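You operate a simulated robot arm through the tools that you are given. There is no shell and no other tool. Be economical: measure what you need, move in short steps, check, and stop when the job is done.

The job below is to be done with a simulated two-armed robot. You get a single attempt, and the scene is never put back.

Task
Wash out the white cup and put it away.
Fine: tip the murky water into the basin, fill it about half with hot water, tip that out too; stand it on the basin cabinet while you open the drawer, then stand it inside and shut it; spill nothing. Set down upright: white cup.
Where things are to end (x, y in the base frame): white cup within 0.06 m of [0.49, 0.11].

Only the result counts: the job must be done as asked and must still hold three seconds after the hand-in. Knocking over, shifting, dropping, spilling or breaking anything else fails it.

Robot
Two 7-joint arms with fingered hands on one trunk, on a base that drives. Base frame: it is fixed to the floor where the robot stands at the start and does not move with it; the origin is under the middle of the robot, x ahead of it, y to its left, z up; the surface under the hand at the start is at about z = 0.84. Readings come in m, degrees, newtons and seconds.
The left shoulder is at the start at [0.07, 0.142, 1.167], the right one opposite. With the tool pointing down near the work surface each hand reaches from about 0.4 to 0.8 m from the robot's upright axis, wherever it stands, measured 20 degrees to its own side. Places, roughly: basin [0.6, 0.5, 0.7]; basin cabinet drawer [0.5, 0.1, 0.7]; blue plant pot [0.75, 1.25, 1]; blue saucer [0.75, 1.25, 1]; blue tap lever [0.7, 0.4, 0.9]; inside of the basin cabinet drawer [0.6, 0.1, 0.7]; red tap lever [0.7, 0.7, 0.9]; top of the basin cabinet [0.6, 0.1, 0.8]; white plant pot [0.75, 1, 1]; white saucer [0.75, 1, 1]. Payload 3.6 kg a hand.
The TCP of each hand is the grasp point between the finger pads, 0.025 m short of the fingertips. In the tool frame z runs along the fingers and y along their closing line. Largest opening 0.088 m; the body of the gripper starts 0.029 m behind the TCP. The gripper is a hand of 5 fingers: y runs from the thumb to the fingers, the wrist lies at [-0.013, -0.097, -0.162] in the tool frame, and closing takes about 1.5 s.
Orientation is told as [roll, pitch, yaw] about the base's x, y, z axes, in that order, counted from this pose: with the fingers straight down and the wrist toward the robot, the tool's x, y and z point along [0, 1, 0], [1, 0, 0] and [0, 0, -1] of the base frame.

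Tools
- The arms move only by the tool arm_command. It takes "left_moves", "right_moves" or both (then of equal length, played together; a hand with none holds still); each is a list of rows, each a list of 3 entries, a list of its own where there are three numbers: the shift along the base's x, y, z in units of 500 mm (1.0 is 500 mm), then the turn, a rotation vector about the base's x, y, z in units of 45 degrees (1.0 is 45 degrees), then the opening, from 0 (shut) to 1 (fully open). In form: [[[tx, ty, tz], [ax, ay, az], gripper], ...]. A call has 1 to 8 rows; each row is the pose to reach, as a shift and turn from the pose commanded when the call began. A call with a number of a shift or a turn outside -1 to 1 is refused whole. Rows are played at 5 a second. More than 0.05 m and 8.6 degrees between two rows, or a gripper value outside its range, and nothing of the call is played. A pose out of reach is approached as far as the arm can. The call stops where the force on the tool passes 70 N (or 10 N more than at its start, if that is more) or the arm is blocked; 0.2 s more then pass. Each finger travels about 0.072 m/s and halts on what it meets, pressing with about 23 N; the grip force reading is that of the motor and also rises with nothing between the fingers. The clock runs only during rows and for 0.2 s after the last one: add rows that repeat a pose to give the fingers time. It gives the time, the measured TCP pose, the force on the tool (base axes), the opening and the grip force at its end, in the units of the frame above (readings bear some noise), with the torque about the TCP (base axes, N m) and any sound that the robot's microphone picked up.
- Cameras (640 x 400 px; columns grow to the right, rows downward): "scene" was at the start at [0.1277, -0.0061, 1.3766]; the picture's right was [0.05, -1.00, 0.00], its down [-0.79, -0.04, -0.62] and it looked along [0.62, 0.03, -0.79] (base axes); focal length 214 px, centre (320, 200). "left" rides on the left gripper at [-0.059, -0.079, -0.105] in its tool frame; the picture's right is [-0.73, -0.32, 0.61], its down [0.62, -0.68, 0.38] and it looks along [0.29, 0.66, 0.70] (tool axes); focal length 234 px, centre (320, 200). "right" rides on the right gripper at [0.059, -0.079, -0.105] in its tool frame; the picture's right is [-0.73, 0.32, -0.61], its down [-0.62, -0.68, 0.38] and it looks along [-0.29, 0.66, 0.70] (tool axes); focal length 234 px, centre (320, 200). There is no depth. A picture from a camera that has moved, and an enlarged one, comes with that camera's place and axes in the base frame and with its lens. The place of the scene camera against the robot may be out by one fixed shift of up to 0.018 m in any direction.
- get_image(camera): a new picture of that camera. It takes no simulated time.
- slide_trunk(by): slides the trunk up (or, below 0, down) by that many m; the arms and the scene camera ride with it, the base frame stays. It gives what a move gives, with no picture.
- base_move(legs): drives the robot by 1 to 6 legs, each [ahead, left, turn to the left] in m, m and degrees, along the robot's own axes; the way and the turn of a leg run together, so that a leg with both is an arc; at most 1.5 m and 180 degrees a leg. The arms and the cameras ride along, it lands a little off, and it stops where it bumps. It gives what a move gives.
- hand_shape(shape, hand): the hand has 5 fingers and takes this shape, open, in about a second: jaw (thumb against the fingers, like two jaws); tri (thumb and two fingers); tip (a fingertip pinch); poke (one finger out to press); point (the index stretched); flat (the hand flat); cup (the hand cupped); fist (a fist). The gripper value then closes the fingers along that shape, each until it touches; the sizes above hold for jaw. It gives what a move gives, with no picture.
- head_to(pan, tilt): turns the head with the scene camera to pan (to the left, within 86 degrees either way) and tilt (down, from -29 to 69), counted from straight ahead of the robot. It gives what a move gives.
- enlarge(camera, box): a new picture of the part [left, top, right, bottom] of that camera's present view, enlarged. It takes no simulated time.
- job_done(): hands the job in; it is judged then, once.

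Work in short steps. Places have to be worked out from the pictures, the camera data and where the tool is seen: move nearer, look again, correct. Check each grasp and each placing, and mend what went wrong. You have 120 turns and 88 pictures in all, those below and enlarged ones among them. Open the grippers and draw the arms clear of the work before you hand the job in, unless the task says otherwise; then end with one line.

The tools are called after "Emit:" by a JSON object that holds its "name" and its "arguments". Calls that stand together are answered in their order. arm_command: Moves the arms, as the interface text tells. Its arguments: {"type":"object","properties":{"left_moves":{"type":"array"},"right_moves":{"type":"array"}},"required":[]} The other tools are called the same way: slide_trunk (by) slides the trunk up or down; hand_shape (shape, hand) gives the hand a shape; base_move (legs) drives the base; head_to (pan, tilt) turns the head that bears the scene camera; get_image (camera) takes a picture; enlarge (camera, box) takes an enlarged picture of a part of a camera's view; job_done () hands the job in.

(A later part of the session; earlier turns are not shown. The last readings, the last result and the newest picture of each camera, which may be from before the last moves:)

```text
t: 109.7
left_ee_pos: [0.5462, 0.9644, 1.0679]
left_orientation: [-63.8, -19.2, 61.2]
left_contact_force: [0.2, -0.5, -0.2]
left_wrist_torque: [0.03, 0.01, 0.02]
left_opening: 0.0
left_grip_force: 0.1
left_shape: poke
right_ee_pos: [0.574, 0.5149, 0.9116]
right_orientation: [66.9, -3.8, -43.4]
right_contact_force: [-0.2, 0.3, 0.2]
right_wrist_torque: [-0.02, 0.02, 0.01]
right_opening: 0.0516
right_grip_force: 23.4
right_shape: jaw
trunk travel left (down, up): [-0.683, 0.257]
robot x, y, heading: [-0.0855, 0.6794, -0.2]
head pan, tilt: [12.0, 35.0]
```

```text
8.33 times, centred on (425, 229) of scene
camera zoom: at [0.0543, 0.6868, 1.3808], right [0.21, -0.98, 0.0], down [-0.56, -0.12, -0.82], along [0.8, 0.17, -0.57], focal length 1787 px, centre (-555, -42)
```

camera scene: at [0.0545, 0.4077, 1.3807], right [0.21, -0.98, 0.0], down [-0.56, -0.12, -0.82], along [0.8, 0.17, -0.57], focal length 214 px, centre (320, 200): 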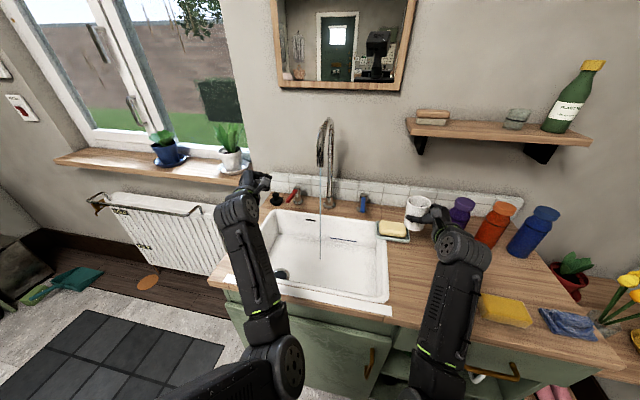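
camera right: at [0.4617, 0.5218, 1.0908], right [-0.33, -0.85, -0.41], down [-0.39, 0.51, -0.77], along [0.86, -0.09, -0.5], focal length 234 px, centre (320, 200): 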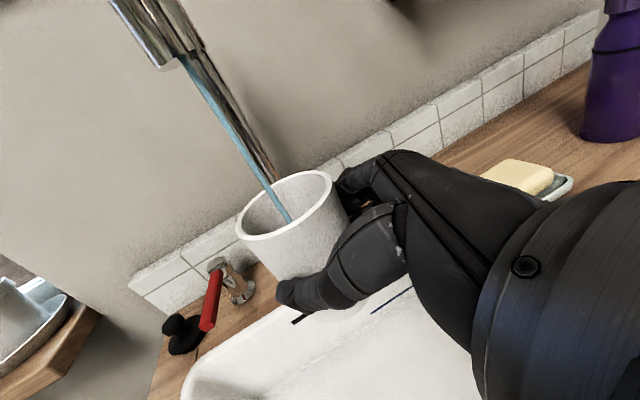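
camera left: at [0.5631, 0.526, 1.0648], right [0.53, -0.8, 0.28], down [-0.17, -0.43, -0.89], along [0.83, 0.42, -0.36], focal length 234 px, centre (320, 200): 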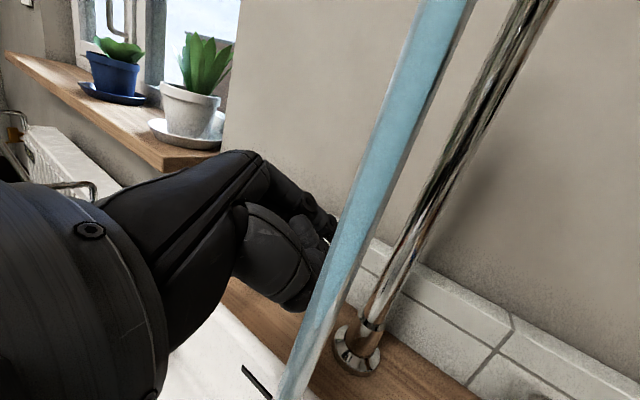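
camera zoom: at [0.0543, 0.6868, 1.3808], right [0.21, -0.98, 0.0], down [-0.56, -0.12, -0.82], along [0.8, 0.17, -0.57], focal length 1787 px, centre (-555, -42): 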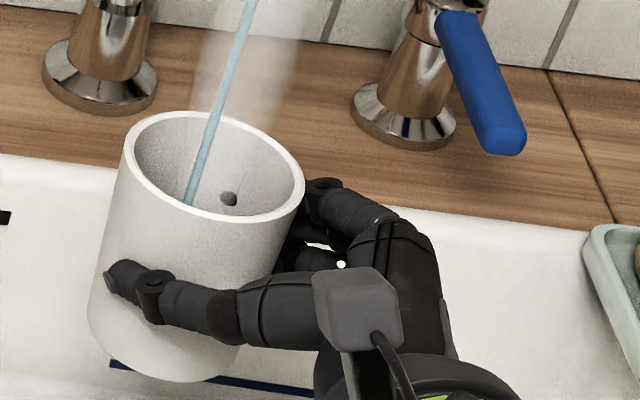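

No surface visible down to about 0.053 m below the rim, so the level is under about 40 %. I hold for two more periods and look again.

Emit:
{"name": "arm_command", "arguments": {"right_moves": [[[0, 0, 0], [0, 0, 0], 0], [[0, 0, 0], [0, 0, 0], 0], [[0, 0, 0], [0, 0, 0], 0], [[0, 0, 0], [0, 0, 0], 0], [[0, 0, 0], [0, 0, 0], 0], [[0, 0, 0], [0, 0, 0], 0], [[0, 0, 0], [0, 0, 0], 0], [[0, 0, 0], [0, 0, 0], 0]]}}

Emit:
{"name": "arm_command", "arguments": {"right_moves": [[[0, 0, 0], [0, 0, 0], 0], [[0, 0, 0], [0, 0, 0], 0], [[0, 0, 0], [0, 0, 0], 0], [[0, 0, 0], [0, 0, 0], 0], [[0, 0, 0], [0, 0, 0], 0], [[0, 0, 0], [0, 0, 0], 0], [[0, 0, 0], [0, 0, 0], 0], [[0, 0, 0], [0, 0, 0], 0]]}}

Emit:
{"name": "enlarge", "arguments": {"camera": "scene", "box": [395, 205, 455, 253]}}

```text
t: 111.5
left_ee_pos: [0.5446, 0.9647, 1.0679]
left_orientation: [-63.8, -19.3, 61.1]
left_contact_force: [0.2, -0.2, -0.2]
left_wrist_torque: [0.04, -0.01, -0.01]
left_opening: 0.0
left_grip_force: 0.1
left_shape: poke
right_ee_pos: [0.5727, 0.5136, 0.9105]
right_orientation: [66.5, -3.8, -43.4]
right_contact_force: [-0.3, 0.9, 0.5]
right_wrist_torque: [0.01, -0.02, 0.0]
right_opening: 0.0513
right_grip_force: 23.1
right_shape: jaw
trunk travel left (down, up): [-0.683, 0.257]
robot x, y, heading: [-0.0835, 0.6763, 0.2]
head pan, tilt: [12.0, 35.0]
```

```text
t: 113.3
left_ee_pos: [0.5439, 0.9637, 1.0684]
left_orientation: [-63.8, -19.3, 61.1]
left_contact_force: [0.5, -0.5, -0.9]
left_wrist_torque: [0.0, -0.04, -0.04]
left_opening: 0.0001
left_grip_force: 0.1
left_shape: poke
right_ee_pos: [0.5735, 0.5128, 0.9118]
right_orientation: [66.6, -3.6, -43.4]
right_contact_force: [0.0, -0.2, -1.4]
right_wrist_torque: [-0.01, 0.0, -0.01]
right_opening: 0.0515
right_grip_force: 23.0
right_shape: jaw
trunk travel left (down, up): [-0.683, 0.257]
robot x, y, heading: [-0.086, 0.677, 0.1]
head pan, tilt: [12.0, 35.0]
```

```text
8.33 times, centred on (425, 229) of scene
camera zoom: at [0.0544, 0.6867, 1.3808], right [0.21, -0.98, 0.0], down [-0.56, -0.12, -0.82], along [0.8, 0.17, -0.57], focal length 1787 px, centre (-555, -42)
```

zoom: 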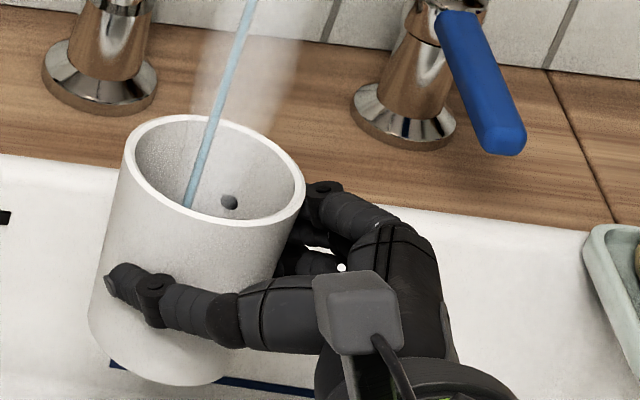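

Still not visible. I tilt the cup 20 degrees toward the camera, which is safe over the basin, to see right to the bottom.

Emit:
{"name": "arm_command", "arguments": {"right_moves": [[[0, 0, 0], [0, -0.16, 0], 0], [[0, 0, 0], [0, -0.32, 0], 0], [[0, 0, 0], [0, -0.47, 0], 0], [[0, 0, 0], [0, -0.47, 0], 0]]}}

Emit:
{"name": "enlarge", "arguments": {"camera": "scene", "box": [395, 205, 455, 253]}}

```text
t: 114.3
left_ee_pos: [0.5453, 0.9643, 1.0674]
left_orientation: [-63.8, -19.1, 61.2]
left_contact_force: [-0.2, 0.2, 0.7]
left_wrist_torque: [-0.01, 0.02, -0.01]
left_opening: 0.0001
left_grip_force: 0.0
left_shape: poke
right_ee_pos: [0.5736, 0.516, 0.9112]
right_orientation: [81.9, -18.7, -46.3]
right_contact_force: [-0.3, -1.1, -1.1]
right_wrist_torque: [0.03, 0.03, 0.01]
right_opening: 0.0513
right_grip_force: 22.6
right_shape: jaw
trunk travel left (down, up): [-0.683, 0.257]
robot x, y, heading: [-0.0865, 0.6779, 0.1]
head pan, tilt: [12.0, 35.0]
```

```text
8.33 times, centred on (425, 229) of scene
camera zoom: at [0.0542, 0.6872, 1.3808], right [0.21, -0.98, 0.0], down [-0.56, -0.12, -0.82], along [0.8, 0.17, -0.57], focal length 1787 px, centre (-555, -42)
```

zoom: 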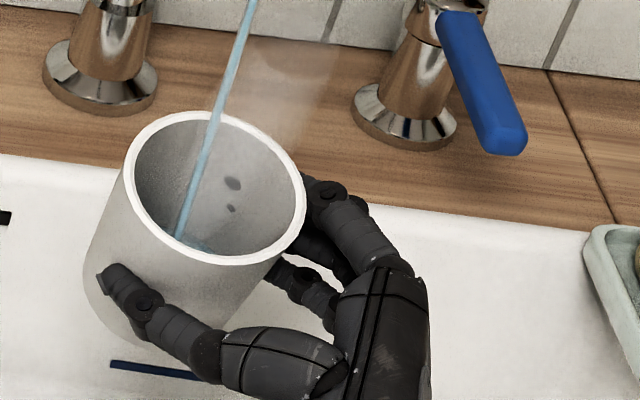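

A shallow layer of water shows near the bottom, perhaps 15–25 %, so the thin stream is slow. I set the cup upright again and let it fill for about 10 more seconds.

Emit:
{"name": "arm_command", "arguments": {"right_moves": [[[0, 0, 0], [0, 0.16, 0], 0], [[0, 0, 0], [0, 0.32, 0], 0], [[0, 0, 0], [0, 0.47, 0], 0], [[0, 0, 0], [0, 0.47, 0], 0], [[0, 0, 0], [0, 0.47, 0], 0], [[0, 0, 0], [0, 0.47, 0], 0], [[0, 0, 0], [0, 0.47, 0], 0], [[0, 0, 0], [0, 0.47, 0], 0]]}}

Emit:
{"name": "arm_command", "arguments": {"right_moves": [[[0, 0, 0], [0, 0, 0], 0], [[0, 0, 0], [0, 0, 0], 0], [[0, 0, 0], [0, 0, 0], 0], [[0, 0, 0], [0, 0, 0], 0], [[0, 0, 0], [0, 0, 0], 0], [[0, 0, 0], [0, 0, 0], 0], [[0, 0, 0], [0, 0, 0], 0], [[0, 0, 0], [0, 0, 0], 0]]}}

Emit:
{"name": "arm_command", "arguments": {"right_moves": [[[0, 0, 0], [0, 0, 0], 0], [[0, 0, 0], [0, 0, 0], 0], [[0, 0, 0], [0, 0, 0], 0], [[0, 0, 0], [0, 0, 0], 0], [[0, 0, 0], [0, 0, 0], 0], [[0, 0, 0], [0, 0, 0], 0], [[0, 0, 0], [0, 0, 0], 0], [[0, 0, 0], [0, 0, 0], 0]]}}

Emit:
{"name": "arm_command", "arguments": {"right_moves": [[[0, 0, 0], [0, 0, 0], 0], [[0, 0, 0], [0, 0, 0], 0], [[0, 0, 0], [0, 0, 0], 0], [[0, 0, 0], [0, 0, 0], 0], [[0, 0, 0], [0, 0, 0], 0], [[0, 0, 0], [0, 0, 0], 0], [[0, 0, 0], [0, 0, 0], 0], [[0, 0, 0], [0, 0, 0], 0]]}}

Emit:
{"name": "arm_command", "arguments": {"right_moves": [[[0, 0, 0], [0, 0, 0], 0], [[0, 0, 0], [0, 0, 0], 0], [[0, 0, 0], [0, 0, 0], 0], [[0, 0, 0], [0, 0, 0], 0], [[0, 0, 0], [0, 0, 0], 0], [[0, 0, 0], [0, 0, 0], 0], [[0, 0, 0], [0, 0, 0], 0], [[0, 0, 0], [0, 0, 0], 0]]}}

Emit:
{"name": "enlarge", "arguments": {"camera": "scene", "box": [395, 205, 455, 253]}}

```text
t: 116.1
left_ee_pos: [0.5445, 0.9642, 1.0697]
left_orientation: [-63.8, -19.4, 61.0]
left_contact_force: [-0.1, 0.6, 0.3]
left_wrist_torque: [0.0, 0.01, 0.02]
left_opening: 0.0
left_grip_force: 0.1
left_shape: poke
right_ee_pos: [0.5737, 0.5043, 0.9127]
right_orientation: [65.8, -4.7, -43.9]
right_contact_force: [-0.6, -0.6, -1.3]
right_wrist_torque: [0.0, -0.01, 0.02]
right_opening: 0.0512
right_grip_force: 22.8
right_shape: jaw
trunk travel left (down, up): [-0.683, 0.257]
robot x, y, heading: [-0.0837, 0.6792, -0.2]
head pan, tilt: [12.0, 35.0]
```

```text
t: 117.9
left_ee_pos: [0.5453, 0.9632, 1.069]
left_orientation: [-63.7, -19.3, 61.1]
left_contact_force: [0.1, 0.6, 0.4]
left_wrist_torque: [-0.01, 0.03, 0.01]
left_opening: 0.0
left_grip_force: 0.1
left_shape: poke
right_ee_pos: [0.5747, 0.505, 0.9127]
right_orientation: [66.0, -4.8, -43.8]
right_contact_force: [0.6, -0.7, -1.2]
right_wrist_torque: [-0.02, -0.01, 0.0]
right_opening: 0.0513
right_grip_force: 23.3
right_shape: jaw
trunk travel left (down, up): [-0.683, 0.257]
robot x, y, heading: [-0.0838, 0.6791, 0.3]
head pan, tilt: [12.0, 35.0]
```

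```text
t: 119.7
left_ee_pos: [0.5466, 0.9636, 1.0692]
left_orientation: [-63.8, -19.3, 61.1]
left_contact_force: [-0.7, 0.4, 0.7]
left_wrist_torque: [0.03, -0.02, 0.02]
left_opening: 0.0
left_grip_force: 0.0
left_shape: poke
right_ee_pos: [0.5754, 0.5042, 0.9126]
right_orientation: [65.9, -4.7, -43.7]
right_contact_force: [-0.2, 0.2, -1.4]
right_wrist_torque: [-0.02, 0.02, 0.01]
right_opening: 0.0511
right_grip_force: 23.2
right_shape: jaw
trunk travel left (down, up): [-0.683, 0.257]
robot x, y, heading: [-0.0844, 0.6798, 0.2]
head pan, tilt: [12.0, 35.0]
```

```text
t: 121.5
left_ee_pos: [0.5444, 0.9639, 1.0694]
left_orientation: [-63.8, -19.3, 61.1]
left_contact_force: [0.8, -0.6, 0.1]
left_wrist_torque: [-0.03, -0.03, 0.02]
left_opening: 0.0
left_grip_force: 0.0
left_shape: poke
right_ee_pos: [0.5749, 0.5058, 0.9126]
right_orientation: [66.1, -4.6, -43.8]
right_contact_force: [-0.6, -0.4, -0.8]
right_wrist_torque: [-0.02, 0.03, -0.02]
right_opening: 0.051
right_grip_force: 23.0
right_shape: jaw
trunk travel left (down, up): [-0.683, 0.257]
robot x, y, heading: [-0.0826, 0.678, 0.1]
head pan, tilt: [12.0, 35.0]
```

```text
t: 123.3
left_ee_pos: [0.5458, 0.9631, 1.0685]
left_orientation: [-63.9, -19.4, 61.1]
left_contact_force: [-0.1, 0.1, -0.2]
left_wrist_torque: [0.0, 0.0, -0.05]
left_opening: 0.0002
left_grip_force: 0.0
left_shape: poke
right_ee_pos: [0.5754, 0.5057, 0.9121]
right_orientation: [66.0, -4.8, -43.7]
right_contact_force: [-0.2, -0.2, -1.1]
right_wrist_torque: [0.0, 0.01, 0.02]
right_opening: 0.0514
right_grip_force: 23.5
right_shape: jaw
trunk travel left (down, up): [-0.683, 0.257]
robot x, y, heading: [-0.0835, 0.6791, -0.1]
head pan, tilt: [12.0, 35.0]
```

```text
8.33 times, centred on (425, 229) of scene
camera zoom: at [0.0544, 0.6867, 1.3808], right [0.21, -0.98, 0.0], down [-0.56, -0.12, -0.82], along [0.8, 0.17, -0.57], focal length 1787 px, centre (-555, -42)
```

zoom: 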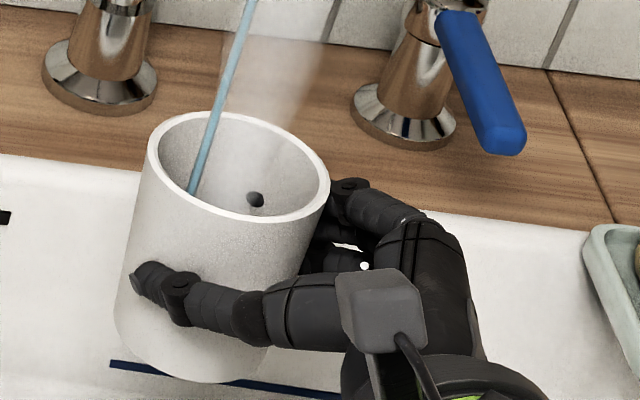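

The cup drifted 1 cm right and the stream is still inside it, so I recentre with a small base shift and keep filling for about 7 s.

Emit:
{"name": "base_move", "arguments": {"legs": [[0, 0.012, 0]]}}

Emit:
{"name": "arm_command", "arguments": {"right_moves": [[[0, 0, 0], [0, 0, 0], 0], [[0, 0, 0], [0, 0, 0], 0], [[0, 0, 0], [0, 0, 0], 0], [[0, 0, 0], [0, 0, 0], 0], [[0, 0, 0], [0, 0, 0], 0], [[0, 0, 0], [0, 0, 0], 0], [[0, 0, 0], [0, 0, 0], 0], [[0, 0, 0], [0, 0, 0], 0]]}}

Emit:
{"name": "arm_command", "arguments": {"right_moves": [[[0, 0, 0], [0, 0, 0], 0], [[0, 0, 0], [0, 0, 0], 0], [[0, 0, 0], [0, 0, 0], 0], [[0, 0, 0], [0, 0, 0], 0], [[0, 0, 0], [0, 0, 0], 0], [[0, 0, 0], [0, 0, 0], 0], [[0, 0, 0], [0, 0, 0], 0], [[0, 0, 0], [0, 0, 0], 0]]}}

Emit:
{"name": "arm_command", "arguments": {"right_moves": [[[0, 0, 0], [0, 0, 0], 0], [[0, 0, 0], [0, 0, 0], 0], [[0, 0, 0], [0, 0, 0], 0], [[0, 0, 0], [0, 0, 0], 0], [[0, 0, 0], [0, 0, 0], 0], [[0, 0, 0], [0, 0, 0], 0], [[0, 0, 0], [0, 0, 0], 0], [[0, 0, 0], [0, 0, 0], 0]]}}

Emit:
{"name": "enlarge", "arguments": {"camera": "scene", "box": [395, 205, 455, 253]}}

```text
t: 124.0
left_ee_pos: [0.5455, 0.9748, 1.0687]
left_orientation: [-63.8, -19.2, 61.0]
left_contact_force: [0.3, -0.1, -0.3]
left_wrist_torque: [-0.01, 0.0, 0.03]
left_opening: 0.0
left_grip_force: 0.0
left_shape: poke
right_ee_pos: [0.5747, 0.516, 0.9132]
right_orientation: [66.2, -4.5, -43.8]
right_contact_force: [-0.9, -0.1, -0.4]
right_wrist_torque: [-0.04, 0.01, -0.02]
right_opening: 0.0511
right_grip_force: 23.4
right_shape: jaw
trunk travel left (down, up): [-0.683, 0.257]
robot x, y, heading: [-0.0866, 0.6912, 0.7]
head pan, tilt: [12.0, 35.0]
```

```text
t: 125.8
left_ee_pos: [0.5451, 0.9759, 1.068]
left_orientation: [-63.8, -19.3, 61.0]
left_contact_force: [-0.1, 0.0, 0.3]
left_wrist_torque: [0.0, 0.05, 0.02]
left_opening: 0.0002
left_grip_force: 0.1
left_shape: poke
right_ee_pos: [0.5756, 0.5151, 0.913]
right_orientation: [65.9, -4.8, -43.9]
right_contact_force: [0.8, -0.8, -0.5]
right_wrist_torque: [-0.01, 0.01, 0.0]
right_opening: 0.0512
right_grip_force: 23.1
right_shape: jaw
trunk travel left (down, up): [-0.683, 0.257]
robot x, y, heading: [-0.0837, 0.6865, -0.1]
head pan, tilt: [12.0, 35.0]
```

```text
t: 127.6
left_ee_pos: [0.5434, 0.9762, 1.0698]
left_orientation: [-63.8, -19.4, 61.1]
left_contact_force: [0.3, 0.4, -0.3]
left_wrist_torque: [0.02, -0.05, -0.03]
left_opening: 0.0
left_grip_force: 0.0
left_shape: poke
right_ee_pos: [0.5749, 0.5147, 0.9131]
right_orientation: [66.0, -4.8, -43.9]
right_contact_force: [-0.3, -0.2, -1.5]
right_wrist_torque: [-0.04, 0.02, -0.01]
right_opening: 0.0511
right_grip_force: 23.2
right_shape: jaw
trunk travel left (down, up): [-0.683, 0.257]
robot x, y, heading: [-0.0847, 0.6875, -0.0]
head pan, tilt: [12.0, 35.0]
```

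```text
t: 129.4
left_ee_pos: [0.545, 0.9757, 1.0692]
left_orientation: [-63.8, -19.2, 61.2]
left_contact_force: [0.0, -0.1, 0.5]
left_wrist_torque: [0.03, 0.0, -0.01]
left_opening: 0.0002
left_grip_force: 0.0
left_shape: poke
right_ee_pos: [0.5762, 0.5156, 0.9145]
right_orientation: [66.0, -4.8, -44.0]
right_contact_force: [-0.4, 0.0, -1.0]
right_wrist_torque: [0.01, -0.01, 0.0]
right_opening: 0.0511
right_grip_force: 23.0
right_shape: jaw
trunk travel left (down, up): [-0.683, 0.257]
robot x, y, heading: [-0.0873, 0.6915, -0.1]
head pan, tilt: [12.0, 35.0]
```

```text
8.33 times, centred on (425, 229) of scene
camera zoom: at [0.0544, 0.6987, 1.3808], right [0.21, -0.98, 0.0], down [-0.56, -0.12, -0.82], along [0.8, 0.17, -0.57], focal length 1787 px, centre (-555, -42)
```

zoom: 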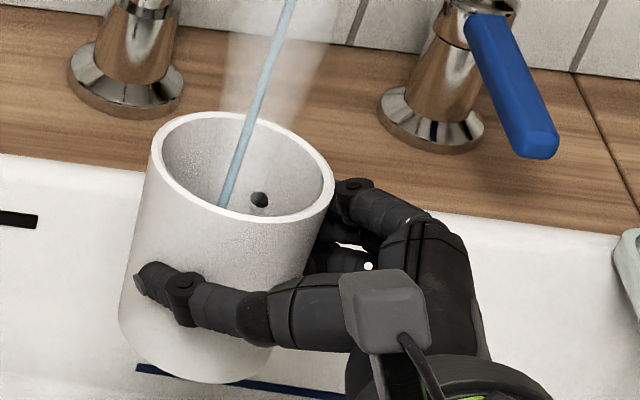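

Not visible yet, so it is still below about 40 %; from the tilt view I estimate roughly 1.2 % per second. I fill for about 9 s more before looking.

Emit:
{"name": "arm_command", "arguments": {"right_moves": [[[0, 0, 0], [0, 0, 0], 0], [[0, 0, 0], [0, 0, 0], 0], [[0, 0, 0], [0, 0, 0], 0], [[0, 0, 0], [0, 0, 0], 0], [[0, 0, 0], [0, 0, 0], 0], [[0, 0, 0], [0, 0, 0], 0], [[0, 0, 0], [0, 0, 0], 0], [[0, 0, 0], [0, 0, 0], 0]]}}

Emit:
{"name": "arm_command", "arguments": {"right_moves": [[[0, 0, 0], [0, 0, 0], 0], [[0, 0, 0], [0, 0, 0], 0], [[0, 0, 0], [0, 0, 0], 0], [[0, 0, 0], [0, 0, 0], 0], [[0, 0, 0], [0, 0, 0], 0], [[0, 0, 0], [0, 0, 0], 0], [[0, 0, 0], [0, 0, 0], 0], [[0, 0, 0], [0, 0, 0], 0]]}}

Emit:
{"name": "arm_command", "arguments": {"right_moves": [[[0, 0, 0], [0, 0, 0], 0], [[0, 0, 0], [0, 0, 0], 0], [[0, 0, 0], [0, 0, 0], 0], [[0, 0, 0], [0, 0, 0], 0], [[0, 0, 0], [0, 0, 0], 0], [[0, 0, 0], [0, 0, 0], 0], [[0, 0, 0], [0, 0, 0], 0], [[0, 0, 0], [0, 0, 0], 0]]}}

Emit:
{"name": "arm_command", "arguments": {"right_moves": [[[0, 0, 0], [0, 0, 0], 0], [[0, 0, 0], [0, 0, 0], 0], [[0, 0, 0], [0, 0, 0], 0], [[0, 0, 0], [0, 0, 0], 0], [[0, 0, 0], [0, 0, 0], 0], [[0, 0, 0], [0, 0, 0], 0], [[0, 0, 0], [0, 0, 0], 0], [[0, 0, 0], [0, 0, 0], 0]]}}

Emit:
{"name": "arm_command", "arguments": {"right_moves": [[[0, 0, 0], [0, 0, 0], 0], [[0, 0, 0], [0, 0, 0], 0], [[0, 0, 0], [0, 0, 0], 0], [[0, 0, 0], [0, 0, 0], 0], [[0, 0, 0], [0, 0, 0], 0], [[0, 0, 0], [0, 0, 0], 0], [[0, 0, 0], [0, 0, 0], 0], [[0, 0, 0], [0, 0, 0], 0]]}}

Emit:
{"name": "enlarge", "arguments": {"camera": "scene", "box": [395, 205, 455, 253]}}

```text
t: 131.2
left_ee_pos: [0.5454, 0.9752, 1.0684]
left_orientation: [-63.9, -19.4, 61.2]
left_contact_force: [0.3, -0.3, 1.4]
left_wrist_torque: [0.02, 0.03, -0.02]
left_opening: 0.0
left_grip_force: 0.0
left_shape: poke
right_ee_pos: [0.5754, 0.5148, 0.9136]
right_orientation: [65.9, -4.8, -43.9]
right_contact_force: [1.0, -0.3, -0.9]
right_wrist_torque: [-0.02, 0.01, 0.03]
right_opening: 0.0512
right_grip_force: 23.4
right_shape: jaw
trunk travel left (down, up): [-0.683, 0.257]
robot x, y, heading: [-0.0841, 0.692, 0.1]
head pan, tilt: [12.0, 35.0]
```

```text
t: 133.0
left_ee_pos: [0.5458, 0.9754, 1.0689]
left_orientation: [-63.8, -19.2, 61.1]
left_contact_force: [0.3, 0.6, 0.0]
left_wrist_torque: [0.01, 0.0, -0.01]
left_opening: 0.0
left_grip_force: 0.1
left_shape: poke
right_ee_pos: [0.5746, 0.5145, 0.914]
right_orientation: [65.9, -4.8, -43.8]
right_contact_force: [0.5, 0.7, -0.6]
right_wrist_torque: [-0.02, 0.03, -0.05]
right_opening: 0.0512
right_grip_force: 23.0
right_shape: jaw
trunk travel left (down, up): [-0.683, 0.257]
robot x, y, heading: [-0.0843, 0.6918, 0.0]
head pan, tilt: [12.0, 35.0]
```

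```text
t: 134.8
left_ee_pos: [0.5449, 0.9756, 1.0689]
left_orientation: [-63.8, -19.2, 61.1]
left_contact_force: [0.0, 0.1, 1.0]
left_wrist_torque: [-0.02, 0.0, -0.03]
left_opening: 0.0
left_grip_force: 0.0
left_shape: poke
right_ee_pos: [0.5746, 0.515, 0.9139]
right_orientation: [65.9, -4.8, -43.9]
right_contact_force: [-0.5, -0.3, -0.6]
right_wrist_torque: [0.03, 0.04, -0.01]
right_opening: 0.0512
right_grip_force: 22.8
right_shape: jaw
trunk travel left (down, up): [-0.683, 0.257]
robot x, y, heading: [-0.0853, 0.6905, 0.0]
head pan, tilt: [12.0, 35.0]
```

```text
t: 136.6
left_ee_pos: [0.5442, 0.9755, 1.068]
left_orientation: [-63.8, -19.4, 61.0]
left_contact_force: [-1.0, 0.2, -0.6]
left_wrist_torque: [0.01, -0.01, -0.02]
left_opening: 0.0001
left_grip_force: 0.2
left_shape: poke
right_ee_pos: [0.575, 0.5158, 0.9125]
right_orientation: [65.9, -4.8, -43.9]
right_contact_force: [0.2, -0.3, -0.9]
right_wrist_torque: [-0.01, 0.0, -0.04]
right_opening: 0.0511
right_grip_force: 22.7
right_shape: jaw
trunk travel left (down, up): [-0.683, 0.257]
robot x, y, heading: [-0.0873, 0.6886, 0.1]
head pan, tilt: [12.0, 35.0]
```

```text
t: 138.4
left_ee_pos: [0.5451, 0.9763, 1.0687]
left_orientation: [-63.7, -19.4, 61.2]
left_contact_force: [-0.5, 0.0, -0.3]
left_wrist_torque: [0.01, 0.02, 0.0]
left_opening: 0.0001
left_grip_force: 0.1
left_shape: poke
right_ee_pos: [0.576, 0.5157, 0.9125]
right_orientation: [65.9, -4.8, -43.9]
right_contact_force: [0.7, -1.1, -0.7]
right_wrist_torque: [-0.02, 0.03, 0.02]
right_opening: 0.0511
right_grip_force: 23.2
right_shape: jaw
trunk travel left (down, up): [-0.683, 0.257]
robot x, y, heading: [-0.0843, 0.6898, -0.0]
head pan, tilt: [12.0, 35.0]
```

```text
8.33 times, centred on (425, 229) of scene
camera zoom: at [0.0544, 0.6987, 1.3808], right [0.21, -0.98, 0.0], down [-0.56, -0.12, -0.82], along [0.8, 0.17, -0.57], focal length 1787 px, centre (-555, -42)
```

zoom: 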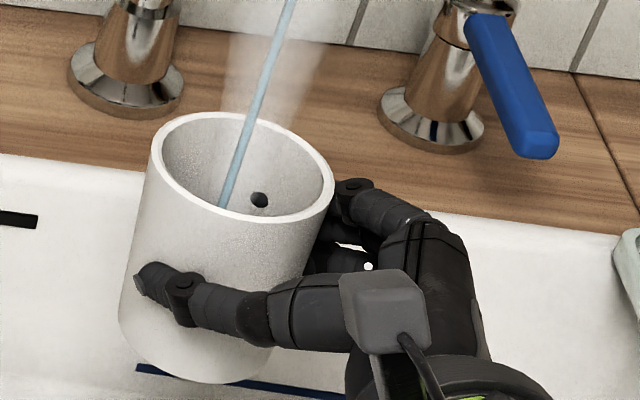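

Still just under the visible limit. I fill for four more periods and look again.

Emit:
{"name": "arm_command", "arguments": {"right_moves": [[[0, 0, 0], [0, 0, 0], 0], [[0, 0, 0], [0, 0, 0], 0], [[0, 0, 0], [0, 0, 0], 0], [[0, 0, 0], [0, 0, 0], 0], [[0, 0, 0], [0, 0, 0], 0], [[0, 0, 0], [0, 0, 0], 0], [[0, 0, 0], [0, 0, 0], 0], [[0, 0, 0], [0, 0, 0], 0]]}}

Emit:
{"name": "arm_command", "arguments": {"right_moves": [[[0, 0, 0], [0, 0, 0], 0], [[0, 0, 0], [0, 0, 0], 0], [[0, 0, 0], [0, 0, 0], 0], [[0, 0, 0], [0, 0, 0], 0], [[0, 0, 0], [0, 0, 0], 0], [[0, 0, 0], [0, 0, 0], 0], [[0, 0, 0], [0, 0, 0], 0], [[0, 0, 0], [0, 0, 0], 0]]}}

Emit:
{"name": "arm_command", "arguments": {"right_moves": [[[0, 0, 0], [0, 0, 0], 0], [[0, 0, 0], [0, 0, 0], 0], [[0, 0, 0], [0, 0, 0], 0], [[0, 0, 0], [0, 0, 0], 0], [[0, 0, 0], [0, 0, 0], 0], [[0, 0, 0], [0, 0, 0], 0], [[0, 0, 0], [0, 0, 0], 0], [[0, 0, 0], [0, 0, 0], 0]]}}

Emit:
{"name": "arm_command", "arguments": {"right_moves": [[[0, 0, 0], [0, 0, 0], 0], [[0, 0, 0], [0, 0, 0], 0], [[0, 0, 0], [0, 0, 0], 0], [[0, 0, 0], [0, 0, 0], 0], [[0, 0, 0], [0, 0, 0], 0], [[0, 0, 0], [0, 0, 0], 0], [[0, 0, 0], [0, 0, 0], 0], [[0, 0, 0], [0, 0, 0], 0]]}}

Emit:
{"name": "enlarge", "arguments": {"camera": "scene", "box": [395, 205, 455, 253]}}

```text
t: 140.2
left_ee_pos: [0.5452, 0.9747, 1.0694]
left_orientation: [-63.9, -19.3, 61.1]
left_contact_force: [0.7, -0.2, 0.5]
left_wrist_torque: [-0.01, -0.01, -0.01]
left_opening: 0.0
left_grip_force: 0.0
left_shape: poke
right_ee_pos: [0.5747, 0.5167, 0.9118]
right_orientation: [65.9, -4.8, -44.0]
right_contact_force: [1.1, -0.2, -2.4]
right_wrist_torque: [-0.01, 0.01, -0.03]
right_opening: 0.0511
right_grip_force: 23.1
right_shape: jaw
trunk travel left (down, up): [-0.683, 0.257]
robot x, y, heading: [-0.0856, 0.6889, 0.0]
head pan, tilt: [12.0, 35.0]
```

```text
t: 142.0
left_ee_pos: [0.5455, 0.9741, 1.0684]
left_orientation: [-63.8, -19.4, 61.1]
left_contact_force: [-0.1, -0.3, -0.4]
left_wrist_torque: [-0.04, -0.03, 0.02]
left_opening: 0.0001
left_grip_force: 0.1
left_shape: poke
right_ee_pos: [0.5745, 0.5146, 0.9142]
right_orientation: [66.0, -4.9, -43.9]
right_contact_force: [0.5, -0.8, -0.9]
right_wrist_torque: [0.01, 0.0, 0.01]
right_opening: 0.0509
right_grip_force: 23.2
right_shape: jaw
trunk travel left (down, up): [-0.683, 0.257]
robot x, y, heading: [-0.083, 0.6911, 0.0]
head pan, tilt: [12.0, 35.0]
```

```text
t: 143.8
left_ee_pos: [0.5456, 0.9755, 1.0686]
left_orientation: [-63.8, -19.3, 61.1]
left_contact_force: [0.1, -0.2, -0.3]
left_wrist_torque: [0.0, 0.03, 0.0]
left_opening: 0.0
left_grip_force: 0.2
left_shape: poke
right_ee_pos: [0.5749, 0.5166, 0.9125]
right_orientation: [65.8, -4.8, -43.9]
right_contact_force: [0.5, 0.0, -0.5]
right_wrist_torque: [0.0, 0.0, 0.0]
right_opening: 0.0509
right_grip_force: 23.1
right_shape: jaw
trunk travel left (down, up): [-0.683, 0.257]
robot x, y, heading: [-0.0864, 0.6904, -0.1]
head pan, tilt: [12.0, 35.0]
```

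```text
t: 145.6
left_ee_pos: [0.5453, 0.9746, 1.0681]
left_orientation: [-63.7, -19.3, 61.2]
left_contact_force: [0.7, -0.5, 0.5]
left_wrist_torque: [-0.03, -0.03, 0.01]
left_opening: 0.0
left_grip_force: 0.0
left_shape: poke
right_ee_pos: [0.5763, 0.5147, 0.9129]
right_orientation: [65.9, -4.7, -43.9]
right_contact_force: [0.1, 0.0, -1.5]
right_wrist_torque: [-0.04, 0.02, -0.01]
right_opening: 0.0511
right_grip_force: 23.1
right_shape: jaw
trunk travel left (down, up): [-0.683, 0.257]
robot x, y, heading: [-0.0887, 0.6875, 0.1]
head pan, tilt: [12.0, 35.0]
```

```text
8.33 times, centred on (425, 229) of scene
camera zoom: at [0.0544, 0.6987, 1.3808], right [0.21, -0.98, 0.0], down [-0.56, -0.12, -0.82], along [0.8, 0.17, -0.57], focal length 1787 px, centre (-555, -42)
```

zoom: 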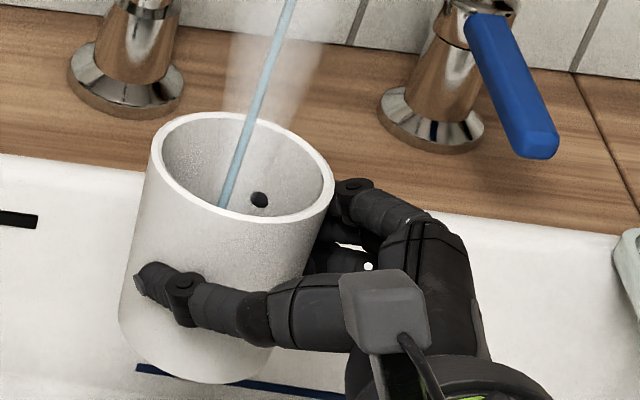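

Still not visible. I repeat the 21 degree tilt to measure the level directly, as before.

Emit:
{"name": "arm_command", "arguments": {"right_moves": [[[0, 0, 0], [0, -0.16, 0], 0], [[0, 0, 0], [0, -0.32, 0], 0], [[0, 0, 0], [0, -0.47, 0], 0]]}}

Emit:
{"name": "enlarge", "arguments": {"camera": "scene", "box": [400, 210, 440, 242]}}

```text
t: 146.4
left_ee_pos: [0.5447, 0.9757, 1.07]
left_orientation: [-63.8, -19.3, 61.1]
left_contact_force: [0.0, -0.2, -0.7]
left_wrist_torque: [0.01, 0.03, -0.01]
left_opening: 0.0
left_grip_force: 0.1
left_shape: poke
right_ee_pos: [0.5749, 0.5155, 0.9127]
right_orientation: [81.5, -19.5, -47.0]
right_contact_force: [0.1, -0.7, -1.2]
right_wrist_torque: [0.0, 0.03, 0.0]
right_opening: 0.0509
right_grip_force: 23.1
right_shape: jaw
trunk travel left (down, up): [-0.683, 0.257]
robot x, y, heading: [-0.0837, 0.6903, 0.1]
head pan, tilt: [12.0, 35.0]
```

```text
12.50 times, centred on (420, 226) of scene
camera zoom: at [0.0546, 0.6977, 1.3808], right [0.21, -0.98, 0.0], down [-0.56, -0.12, -0.82], along [0.8, 0.17, -0.57], focal length 2681 px, centre (-930, -125)
```

zoom: 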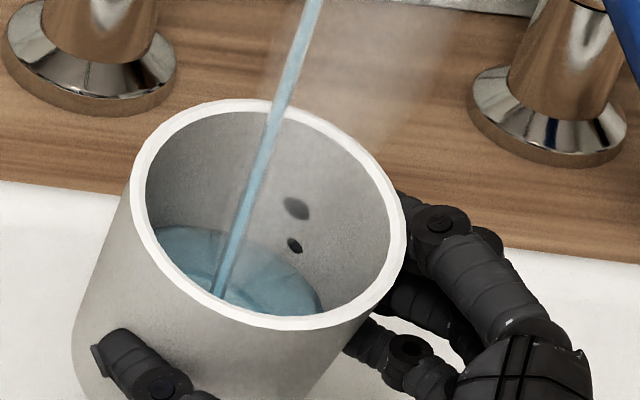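

The water is now clear to see: about 0.053 m below the rim on average, roughly 40 %. I set the cup upright and add about 12 s more to reach half.

Emit:
{"name": "arm_command", "arguments": {"right_moves": [[[0, 0, 0], [0, 0.16, 0], 0], [[0, 0, 0], [0, 0.32, 0], 0], [[0, 0, 0], [0, 0.47, 0], 0], [[0, 0, 0], [0, 0.47, 0], 0], [[0, 0, 0], [0, 0.47, 0], 0], [[0, 0, 0], [0, 0.47, 0], 0], [[0, 0, 0], [0, 0.47, 0], 0], [[0, 0, 0], [0, 0.47, 0], 0]]}}

Emit:
{"name": "arm_command", "arguments": {"right_moves": [[[0, 0, 0], [0, 0, 0], 0], [[0, 0, 0], [0, 0, 0], 0], [[0, 0, 0], [0, 0, 0], 0], [[0, 0, 0], [0, 0, 0], 0], [[0, 0, 0], [0, 0, 0], 0], [[0, 0, 0], [0, 0, 0], 0], [[0, 0, 0], [0, 0, 0], 0], [[0, 0, 0], [0, 0, 0], 0]]}}

Emit:
{"name": "arm_command", "arguments": {"right_moves": [[[0, 0, 0], [0, 0, 0], 0], [[0, 0, 0], [0, 0, 0], 0], [[0, 0, 0], [0, 0, 0], 0], [[0, 0, 0], [0, 0, 0], 0], [[0, 0, 0], [0, 0, 0], 0], [[0, 0, 0], [0, 0, 0], 0], [[0, 0, 0], [0, 0, 0], 0], [[0, 0, 0], [0, 0, 0], 0]]}}

Emit:
{"name": "arm_command", "arguments": {"right_moves": [[[0, 0, 0], [0, 0, 0], 0], [[0, 0, 0], [0, 0, 0], 0], [[0, 0, 0], [0, 0, 0], 0], [[0, 0, 0], [0, 0, 0], 0], [[0, 0, 0], [0, 0, 0], 0], [[0, 0, 0], [0, 0, 0], 0], [[0, 0, 0], [0, 0, 0], 0], [[0, 0, 0], [0, 0, 0], 0]]}}

Emit:
{"name": "arm_command", "arguments": {"right_moves": [[[0, 0, 0], [0, 0, 0], 0], [[0, 0, 0], [0, 0, 0], 0], [[0, 0, 0], [0, 0, 0], 0], [[0, 0, 0], [0, 0, 0], 0], [[0, 0, 0], [0, 0, 0], 0], [[0, 0, 0], [0, 0, 0], 0], [[0, 0, 0], [0, 0, 0], 0], [[0, 0, 0], [0, 0, 0], 0]]}}

Emit:
{"name": "arm_command", "arguments": {"right_moves": [[[0, 0, 0], [0, 0, 0], 0], [[0, 0, 0], [0, 0, 0], 0], [[0, 0, 0], [0, 0, 0], 0], [[0, 0, 0], [0, 0, 0], 0], [[0, 0, 0], [0, 0, 0], 0], [[0, 0, 0], [0, 0, 0], 0], [[0, 0, 0], [0, 0, 0], 0], [[0, 0, 0], [0, 0, 0], 0]]}}

Emit:
{"name": "arm_command", "arguments": {"right_moves": [[[0, 0, 0], [0, 0, 0], 0], [[0, 0, 0], [0, 0, 0], 0], [[0, 0, 0], [0, 0, 0], 0], [[0, 0, 0], [0, 0, 0], 0], [[0, 0, 0], [0, 0, 0], 0], [[0, 0, 0], [0, 0, 0], 0], [[0, 0, 0], [0, 0, 0], 0], [[0, 0, 0], [0, 0, 0], 0]]}}

Emit:
{"name": "enlarge", "arguments": {"camera": "scene", "box": [400, 210, 440, 242]}}

```text
t: 148.2
left_ee_pos: [0.5452, 0.9758, 1.069]
left_orientation: [-63.8, -19.3, 61.1]
left_contact_force: [0.4, -0.6, 0.4]
left_wrist_torque: [0.0, 0.0, 0.0]
left_opening: 0.0001
left_grip_force: 0.0
left_shape: poke
right_ee_pos: [0.5763, 0.5089, 0.9132]
right_orientation: [65.5, -5.4, -44.3]
right_contact_force: [-0.6, 0.2, -2.1]
right_wrist_torque: [-0.04, 0.01, 0.0]
right_opening: 0.051
right_grip_force: 22.5
right_shape: jaw
trunk travel left (down, up): [-0.683, 0.257]
robot x, y, heading: [-0.0847, 0.6938, -0.2]
head pan, tilt: [12.0, 35.0]
```

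```text
t: 150.0
left_ee_pos: [0.5451, 0.9755, 1.0689]
left_orientation: [-63.8, -19.3, 61.0]
left_contact_force: [-0.3, 0.3, 0.4]
left_wrist_torque: [-0.02, -0.01, 0.02]
left_opening: 0.0003
left_grip_force: 0.1
left_shape: poke
right_ee_pos: [0.577, 0.5103, 0.9139]
right_orientation: [65.5, -5.4, -44.1]
right_contact_force: [0.3, -1.1, -1.7]
right_wrist_torque: [-0.05, 0.03, 0.03]
right_opening: 0.0514
right_grip_force: 22.9
right_shape: jaw
trunk travel left (down, up): [-0.683, 0.257]
robot x, y, heading: [-0.088, 0.6914, -0.1]
head pan, tilt: [12.0, 35.0]
```

```text
t: 151.8
left_ee_pos: [0.5454, 0.9752, 1.0694]
left_orientation: [-63.7, -19.3, 61.2]
left_contact_force: [-0.4, 0.4, 0.3]
left_wrist_torque: [0.02, -0.02, -0.02]
left_opening: 0.0001
left_grip_force: 0.0
left_shape: poke
right_ee_pos: [0.5763, 0.5093, 0.9139]
right_orientation: [65.5, -5.4, -44.1]
right_contact_force: [0.7, -0.2, -1.3]
right_wrist_torque: [-0.02, -0.04, 0.01]
right_opening: 0.0509
right_grip_force: 22.9
right_shape: jaw
trunk travel left (down, up): [-0.683, 0.257]
robot x, y, heading: [-0.0863, 0.6915, -0.1]
head pan, tilt: [12.0, 35.0]
```

```text
t: 153.6
left_ee_pos: [0.5461, 0.9756, 1.0693]
left_orientation: [-63.8, -19.4, 61.0]
left_contact_force: [-0.2, 0.1, 0.3]
left_wrist_torque: [-0.02, 0.02, 0.0]
left_opening: 0.0
left_grip_force: 0.1
left_shape: poke
right_ee_pos: [0.5766, 0.51, 0.9142]
right_orientation: [65.3, -5.4, -44.0]
right_contact_force: [-0.8, 1.3, -1.6]
right_wrist_torque: [0.0, 0.0, -0.03]
right_opening: 0.0511
right_grip_force: 22.8
right_shape: jaw
trunk travel left (down, up): [-0.683, 0.257]
robot x, y, heading: [-0.0855, 0.6906, -0.0]
head pan, tilt: [12.0, 35.0]
```

```text
t: 155.4
left_ee_pos: [0.5458, 0.9753, 1.0677]
left_orientation: [-63.8, -19.3, 61.0]
left_contact_force: [0.7, -0.5, -0.6]
left_wrist_torque: [0.0, 0.06, 0.0]
left_opening: 0.0
left_grip_force: 0.0
left_shape: poke
right_ee_pos: [0.5757, 0.5093, 0.9121]
right_orientation: [65.4, -5.4, -44.1]
right_contact_force: [0.4, -0.1, -1.9]
right_wrist_torque: [-0.02, 0.02, -0.01]
right_opening: 0.0511
right_grip_force: 23.2
right_shape: jaw
trunk travel left (down, up): [-0.683, 0.257]
robot x, y, heading: [-0.0855, 0.6876, 0.2]
head pan, tilt: [12.0, 35.0]
```

```text
t: 157.2
left_ee_pos: [0.5448, 0.9757, 1.068]
left_orientation: [-63.9, -19.3, 61.0]
left_contact_force: [-0.2, -0.3, 0.6]
left_wrist_torque: [-0.01, 0.01, 0.03]
left_opening: 0.0001
left_grip_force: 0.0
left_shape: poke
right_ee_pos: [0.577, 0.5099, 0.9138]
right_orientation: [65.4, -5.4, -44.0]
right_contact_force: [-0.2, -0.3, -1.3]
right_wrist_torque: [0.0, -0.02, -0.04]
right_opening: 0.0509
right_grip_force: 22.4
right_shape: jaw
trunk travel left (down, up): [-0.683, 0.257]
robot x, y, heading: [-0.0825, 0.6932, 0.0]
head pan, tilt: [12.0, 35.0]
```

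```text
t: 159.0
left_ee_pos: [0.5457, 0.9751, 1.0687]
left_orientation: [-63.7, -19.3, 61.1]
left_contact_force: [0.0, 0.8, -0.1]
left_wrist_torque: [-0.02, -0.01, 0.03]
left_opening: 0.0
left_grip_force: 0.0
left_shape: poke
right_ee_pos: [0.5767, 0.5095, 0.9132]
right_orientation: [65.4, -5.5, -44.1]
right_contact_force: [-0.1, 0.1, -1.4]
right_wrist_torque: [-0.02, -0.02, 0.03]
right_opening: 0.0509
right_grip_force: 23.5
right_shape: jaw
trunk travel left (down, up): [-0.683, 0.257]
robot x, y, heading: [-0.0863, 0.6922, 0.3]
head pan, tilt: [12.0, 35.0]
```

```text
12.50 times, centred on (420, 226) of scene
camera zoom: at [0.0545, 0.6987, 1.3808], right [0.21, -0.98, 0.0], down [-0.56, -0.12, -0.82], along [0.8, 0.17, -0.57], focal length 2681 px, centre (-930, -125)
```

zoom: 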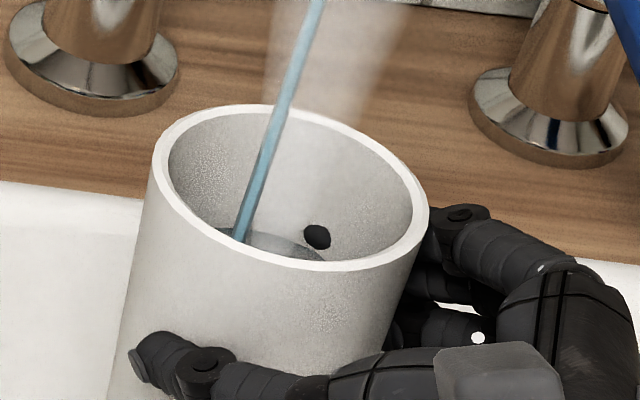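

The surface is now visible upright, at about half full. I drive 0.1 m right to leave the stream, staying over the basin.

Emit:
{"name": "base_move", "arguments": {"legs": [[0, -0.1, 0]]}}

Emit:
{"name": "arm_command", "arguments": {"right_moves": [[[0.02, 0, 0.02], [0.1, 0.1, 0], 0], [[0.03, 0, 0.03], [0.2, 0.2, 0], 0], [[0.04, 0, 0.04], [0.3, 0.3, 0], 0], [[0.04, 0, 0.04], [0.4, 0.4, 0], 0], [[0.04, 0, 0.04], [0.5, 0.5, 0], 0], [[0.04, 0, 0.04], [0.6, 0.6, 0], 0], [[0.04, 0, 0.04], [0.7, 0.7, 0], 0], [[0.04, 0, 0.04], [0.8, 0.8, 0], 0]]}}

Emit:
{"name": "arm_command", "arguments": {"right_moves": [[[0, 0, 0], [0.1, 0.1, 0], 0], [[0, 0, 0], [0.2, 0.2, 0], 0], [[0, 0, 0], [0.3, 0.3, 0], 0], [[0, 0, 0], [0.4, 0.4, 0], 0], [[0, 0, 0], [0.5, 0.5, 0], 0], [[0, 0, 0], [0.6, 0.6, 0], 0], [[0, 0, 0], [0.7, 0.7, 0], 0], [[0, 0, 0], [0.8, 0.8, 0], 0]]}}

```text
t: 160.2
left_ee_pos: [0.5464, 0.8751, 1.0697]
left_orientation: [-63.9, -19.3, 61.2]
left_contact_force: [-0.1, -0.6, 0.6]
left_wrist_torque: [-0.01, 0.03, 0.02]
left_opening: 0.0
left_grip_force: 0.1
left_shape: poke
right_ee_pos: [0.5757, 0.4092, 0.913]
right_orientation: [65.5, -5.4, -44.1]
right_contact_force: [-0.9, 0.2, -1.3]
right_wrist_torque: [-0.01, -0.01, 0.02]
right_opening: 0.0512
right_grip_force: 22.6
right_shape: jaw
trunk travel left (down, up): [-0.683, 0.257]
robot x, y, heading: [-0.0811, 0.5902, -0.0]
head pan, tilt: [12.0, 35.0]
```

```text
t: 162.0
left_ee_pos: [0.544, 0.8745, 1.0693]
left_orientation: [-63.9, -19.3, 61.1]
left_contact_force: [0.1, -0.2, 0.1]
left_wrist_torque: [-0.03, -0.02, 0.02]
left_opening: 0.0
left_grip_force: 0.2
left_shape: poke
right_ee_pos: [0.5947, 0.408, 0.935]
right_orientation: [66.5, 45.7, -43.8]
right_contact_force: [0.3, -0.5, -1.8]
right_wrist_torque: [-0.02, -0.01, 0.0]
right_opening: 0.0508
right_grip_force: 22.8
right_shape: jaw
trunk travel left (down, up): [-0.683, 0.257]
robot x, y, heading: [-0.0842, 0.5885, -0.2]
head pan, tilt: [12.0, 35.0]
```

```text
t: 163.8
left_ee_pos: [0.5459, 0.8761, 1.0691]
left_orientation: [-63.8, -19.4, 61.1]
left_contact_force: [-0.9, 0.4, 1.3]
left_wrist_torque: [-0.01, -0.04, -0.02]
left_opening: 0.0
left_grip_force: 0.1
left_shape: poke
right_ee_pos: [0.596, 0.4093, 0.9331]
right_orientation: [-122.0, 83.4, 127.4]
right_contact_force: [-1.0, 1.2, 0.3]
right_wrist_torque: [-0.03, 0.01, -0.01]
right_opening: 0.051
right_grip_force: 23.3
right_shape: jaw
trunk travel left (down, up): [-0.683, 0.257]
robot x, y, heading: [-0.0821, 0.5899, 0.1]
head pan, tilt: [12.0, 35.0]
```

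The tilt is about 100 degrees. I tip a little further, wait for it to empty, then return upright.

Emit:
{"name": "arm_command", "arguments": {"right_moves": [[[0, 0, 0], [0.1, 0.1, 0], 0], [[0, 0, 0], [0.2, 0.2, 0], 0], [[0, 0, 0], [0.26, 0.26, 0], 0], [[0, 0, 0], [0.26, 0.26, 0], 0], [[0, 0, 0], [0.26, 0.26, 0], 0], [[0, 0, 0], [0.26, 0.26, 0], 0], [[0, 0, 0], [0.26, 0.26, 0], 0]]}}

Emit:
{"name": "get_image", "arguments": {"camera": "right"}}

```text
t: 165.4
left_ee_pos: [0.5446, 0.8751, 1.0686]
left_orientation: [-63.8, -19.3, 61.2]
left_contact_force: [0.2, -0.4, -0.3]
left_wrist_torque: [-0.02, 0.01, -0.03]
left_opening: 0.0
left_grip_force: 0.0
left_shape: poke
right_ee_pos: [0.596, 0.4087, 0.9339]
right_orientation: [-116.5, 67.0, 132.7]
right_contact_force: [0.4, 0.0, -1.4]
right_wrist_torque: [-0.04, -0.02, -0.01]
right_opening: 0.0507
right_grip_force: 22.8
right_shape: jaw
right hand out of reach, approached as far as the arm can: row 3
trunk travel left (down, up): [-0.683, 0.257]
robot x, y, heading: [-0.0825, 0.591, -0.0]
head pan, tilt: [12.0, 35.0]
```

```text
7 pictures are left
camera right: at [0.6287, 0.2743, 0.9672], right [-0.96, -0.24, -0.15], down [-0.23, 0.34, 0.91], along [-0.17, 0.91, -0.38], focal length 234 px, centre (320, 200)
```

right: 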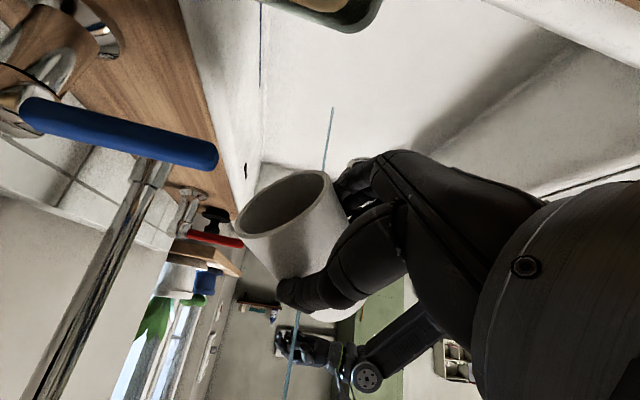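

The cup is empty. I turn it back upright, then drive right so that the left hand can close the tap as before.

Emit:
{"name": "arm_command", "arguments": {"right_moves": [[[0, 0, 0], [-0.1, -0.1, 0], 0], [[0, 0, 0], [-0.22, -0.22, 0], 0], [[0, 0, 0], [-0.34, -0.34, 0], 0], [[0, 0, 0], [-0.46, -0.46, 0], 0], [[0, 0, 0], [-0.58, -0.58, 0], 0], [[0, 0, 0], [-0.7, -0.7, 0], 0], [[0, 0, 0], [-0.82, -0.82, 0], 0], [[0, 0, 0], [-0.94, -0.94, 0], 0]]}}

Emit:
{"name": "arm_command", "arguments": {"right_moves": [[[0, 0, 0], [-0.13, -0.13, 0], 0], [[0, 0, 0], [-0.26, -0.26, 0], 0], [[0, 0, 0.01], [-0.39, -0.39, 0], 0], [[0, 0, 0.04], [-0.52, -0.52, 0], 0], [[0, 0, 0.07], [-0.65, -0.65, 0], 0], [[0, 0, 0.1], [-0.78, -0.78, 0], 0], [[0, 0, 0.12], [-0.9, -0.9, 0], 0], [[0, 0, 0.12], [-0.9, -0.9, 0], 0]]}}

Emit:
{"name": "base_move", "arguments": {"legs": [[0, -0.073, 0]]}}

Emit:
{"name": "arm_command", "arguments": {"left_moves": [[[0.05, -0.05, -0.06], [0, 0, 0], 0], [[0.1, -0.09, -0.12], [0, 0, 0], 0], [[0.13, -0.12, -0.18], [0, 0, 0], 0], [[0.16, -0.13, -0.24], [0, 0, 0], 0], [[0.2, -0.14, -0.27], [0, 0, 0], 0], [[0.23, -0.14, -0.28], [0, 0, 0], 0], [[0.23, -0.14, -0.28], [0, 0, 0], 0]]}}

Emit:
{"name": "get_image", "arguments": {"camera": "left"}}

```text
t: 167.2
left_ee_pos: [0.5449, 0.8746, 1.0698]
left_orientation: [-63.9, -19.3, 61.2]
left_contact_force: [-0.3, 0.1, -0.6]
left_wrist_torque: [0.01, 0.01, 0.02]
left_opening: 0.0
left_grip_force: 0.0
left_shape: poke
right_ee_pos: [0.5954, 0.4101, 0.9329]
right_orientation: [66.8, 53.0, -43.4]
right_contact_force: [0.8, 0.2, -0.2]
right_wrist_torque: [-0.01, 0.0, -0.02]
right_opening: 0.0501
right_grip_force: 23.3
right_shape: jaw
trunk travel left (down, up): [-0.683, 0.257]
robot x, y, heading: [-0.0831, 0.589, -0.1]
head pan, tilt: [12.0, 35.0]
```

```text
t: 169.0
left_ee_pos: [0.5449, 0.8759, 1.0694]
left_orientation: [-63.8, -19.3, 61.2]
left_contact_force: [0.2, 0.5, 0.3]
left_wrist_torque: [0.01, 0.01, -0.02]
left_opening: 0.0001
left_grip_force: 0.0
left_shape: poke
right_ee_pos: [0.5952, 0.4091, 0.9925]
right_orientation: [65.4, -4.1, -44.0]
right_contact_force: [-0.1, 1.0, -1.1]
right_wrist_torque: [0.02, -0.01, -0.03]
right_opening: 0.0502
right_grip_force: 22.7
right_shape: jaw
trunk travel left (down, up): [-0.683, 0.257]
robot x, y, heading: [-0.082, 0.5897, -0.0]
head pan, tilt: [12.0, 35.0]
```

```text
t: 170.0
left_ee_pos: [0.5447, 0.8006, 1.0707]
left_orientation: [-63.8, -19.2, 61.1]
left_contact_force: [-0.2, -0.4, -0.4]
left_wrist_torque: [0.0, 0.02, 0.01]
left_opening: 0.0
left_grip_force: 0.0
left_shape: poke
right_ee_pos: [0.5959, 0.3348, 0.9926]
right_orientation: [65.5, -4.1, -44.2]
right_contact_force: [0.1, -0.5, -0.6]
right_wrist_torque: [-0.05, 0.0, 0.0]
right_opening: 0.0505
right_grip_force: 22.6
right_shape: jaw
trunk travel left (down, up): [-0.683, 0.257]
robot x, y, heading: [-0.085, 0.5172, -0.2]
head pan, tilt: [12.0, 35.0]
```

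```text
t: 171.6
left_ee_pos: [0.6596, 0.7551, 0.9309]
left_orientation: [-63.1, -20.8, 62.4]
left_contact_force: [-0.1, -0.4, 0.8]
left_wrist_torque: [0.02, 0.02, 0.0]
left_opening: 0.0
left_grip_force: 0.2
left_shape: poke
right_ee_pos: [0.5973, 0.3355, 0.9937]
right_orientation: [65.5, -4.1, -44.2]
right_contact_force: [0.0, -0.3, -0.8]
right_wrist_torque: [-0.01, 0.0, 0.0]
right_opening: 0.0504
right_grip_force: 22.6
right_shape: jaw
trunk travel left (down, up): [-0.683, 0.257]
robot x, y, heading: [-0.0857, 0.5147, -0.1]
head pan, tilt: [12.0, 35.0]
```

```text
6 pictures are left
camera left: at [0.549, 0.6902, 0.9965], right [0.57, -0.79, 0.23], down [-0.12, -0.36, -0.92], along [0.81, 0.5, -0.3], focal length 234 px, centre (320, 200)
```

left: 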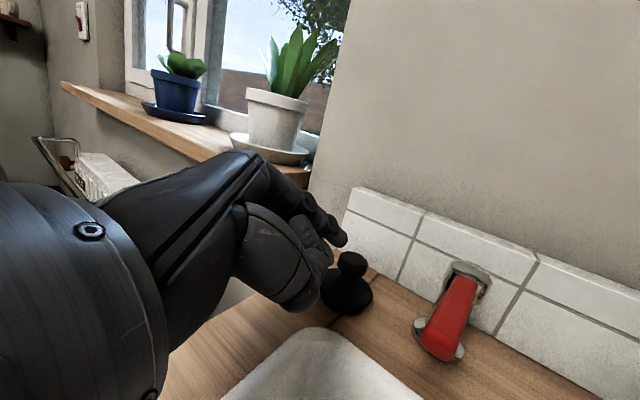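

The lever end is at y ≈ 0.674, only slightly open. I lower the finger to lever height and move right, then a small base push closes it.

Emit:
{"name": "arm_command", "arguments": {"left_moves": [[[0.0, -0.02, -0.016], [0, 0, 0], 0], [[0.0, -0.05, -0.034], [0, 0, 0], 0], [[0.0, -0.08, -0.034], [0, 0, 0], 0], [[0.0, -0.1, -0.034], [0, 0, 0], 0], [[0.0, -0.1, -0.034], [0, 0, 0], 0]]}}

Emit:
{"name": "arm_command", "arguments": {"left_moves": [[[0.0, -0.02, -0.005], [0, 0, 0], 0], [[0.0, -0.04, -0.005], [0, 0, 0], 0]]}}

```text
t: 173.0
left_ee_pos: [0.6651, 0.7258, 0.9235]
left_orientation: [-63.5, -22.3, 63.7]
left_contact_force: [0.7, 0.7, 0.0]
left_wrist_torque: [-0.01, 0.03, -0.01]
left_opening: 0.0
left_grip_force: 0.0
left_shape: poke
right_ee_pos: [0.5952, 0.3352, 0.9939]
right_orientation: [65.4, -4.1, -44.1]
right_contact_force: [0.1, 0.6, -0.5]
right_wrist_torque: [0.01, 0.02, -0.02]
right_opening: 0.0501
right_grip_force: 22.7
right_shape: jaw
trunk travel left (down, up): [-0.683, 0.257]
robot x, y, heading: [-0.0852, 0.5174, -0.1]
head pan, tilt: [12.0, 35.0]
stopped in row 5 (left hand): the arm was blocked; the commanded pose is now the measured one
```

```text
t: 173.8
left_ee_pos: [0.6659, 0.7408, 0.9235]
left_orientation: [-62.4, -24.5, 65.3]
left_contact_force: [-0.4, 0.0, 0.0]
left_wrist_torque: [0.02, -0.02, 0.03]
left_opening: 0.0
left_grip_force: 0.1
left_shape: poke
right_ee_pos: [0.5961, 0.3355, 0.9935]
right_orientation: [65.5, -4.1, -44.2]
right_contact_force: [0.6, 0.7, -0.4]
right_wrist_torque: [-0.01, -0.03, -0.02]
right_opening: 0.0502
right_grip_force: 23.2
right_shape: jaw
trunk travel left (down, up): [-0.683, 0.257]
robot x, y, heading: [-0.0851, 0.5151, -0.1]
head pan, tilt: [12.0, 35.0]
stopped in row 2 (left hand): the arm was blocked; the commanded pose is now the measured one
```

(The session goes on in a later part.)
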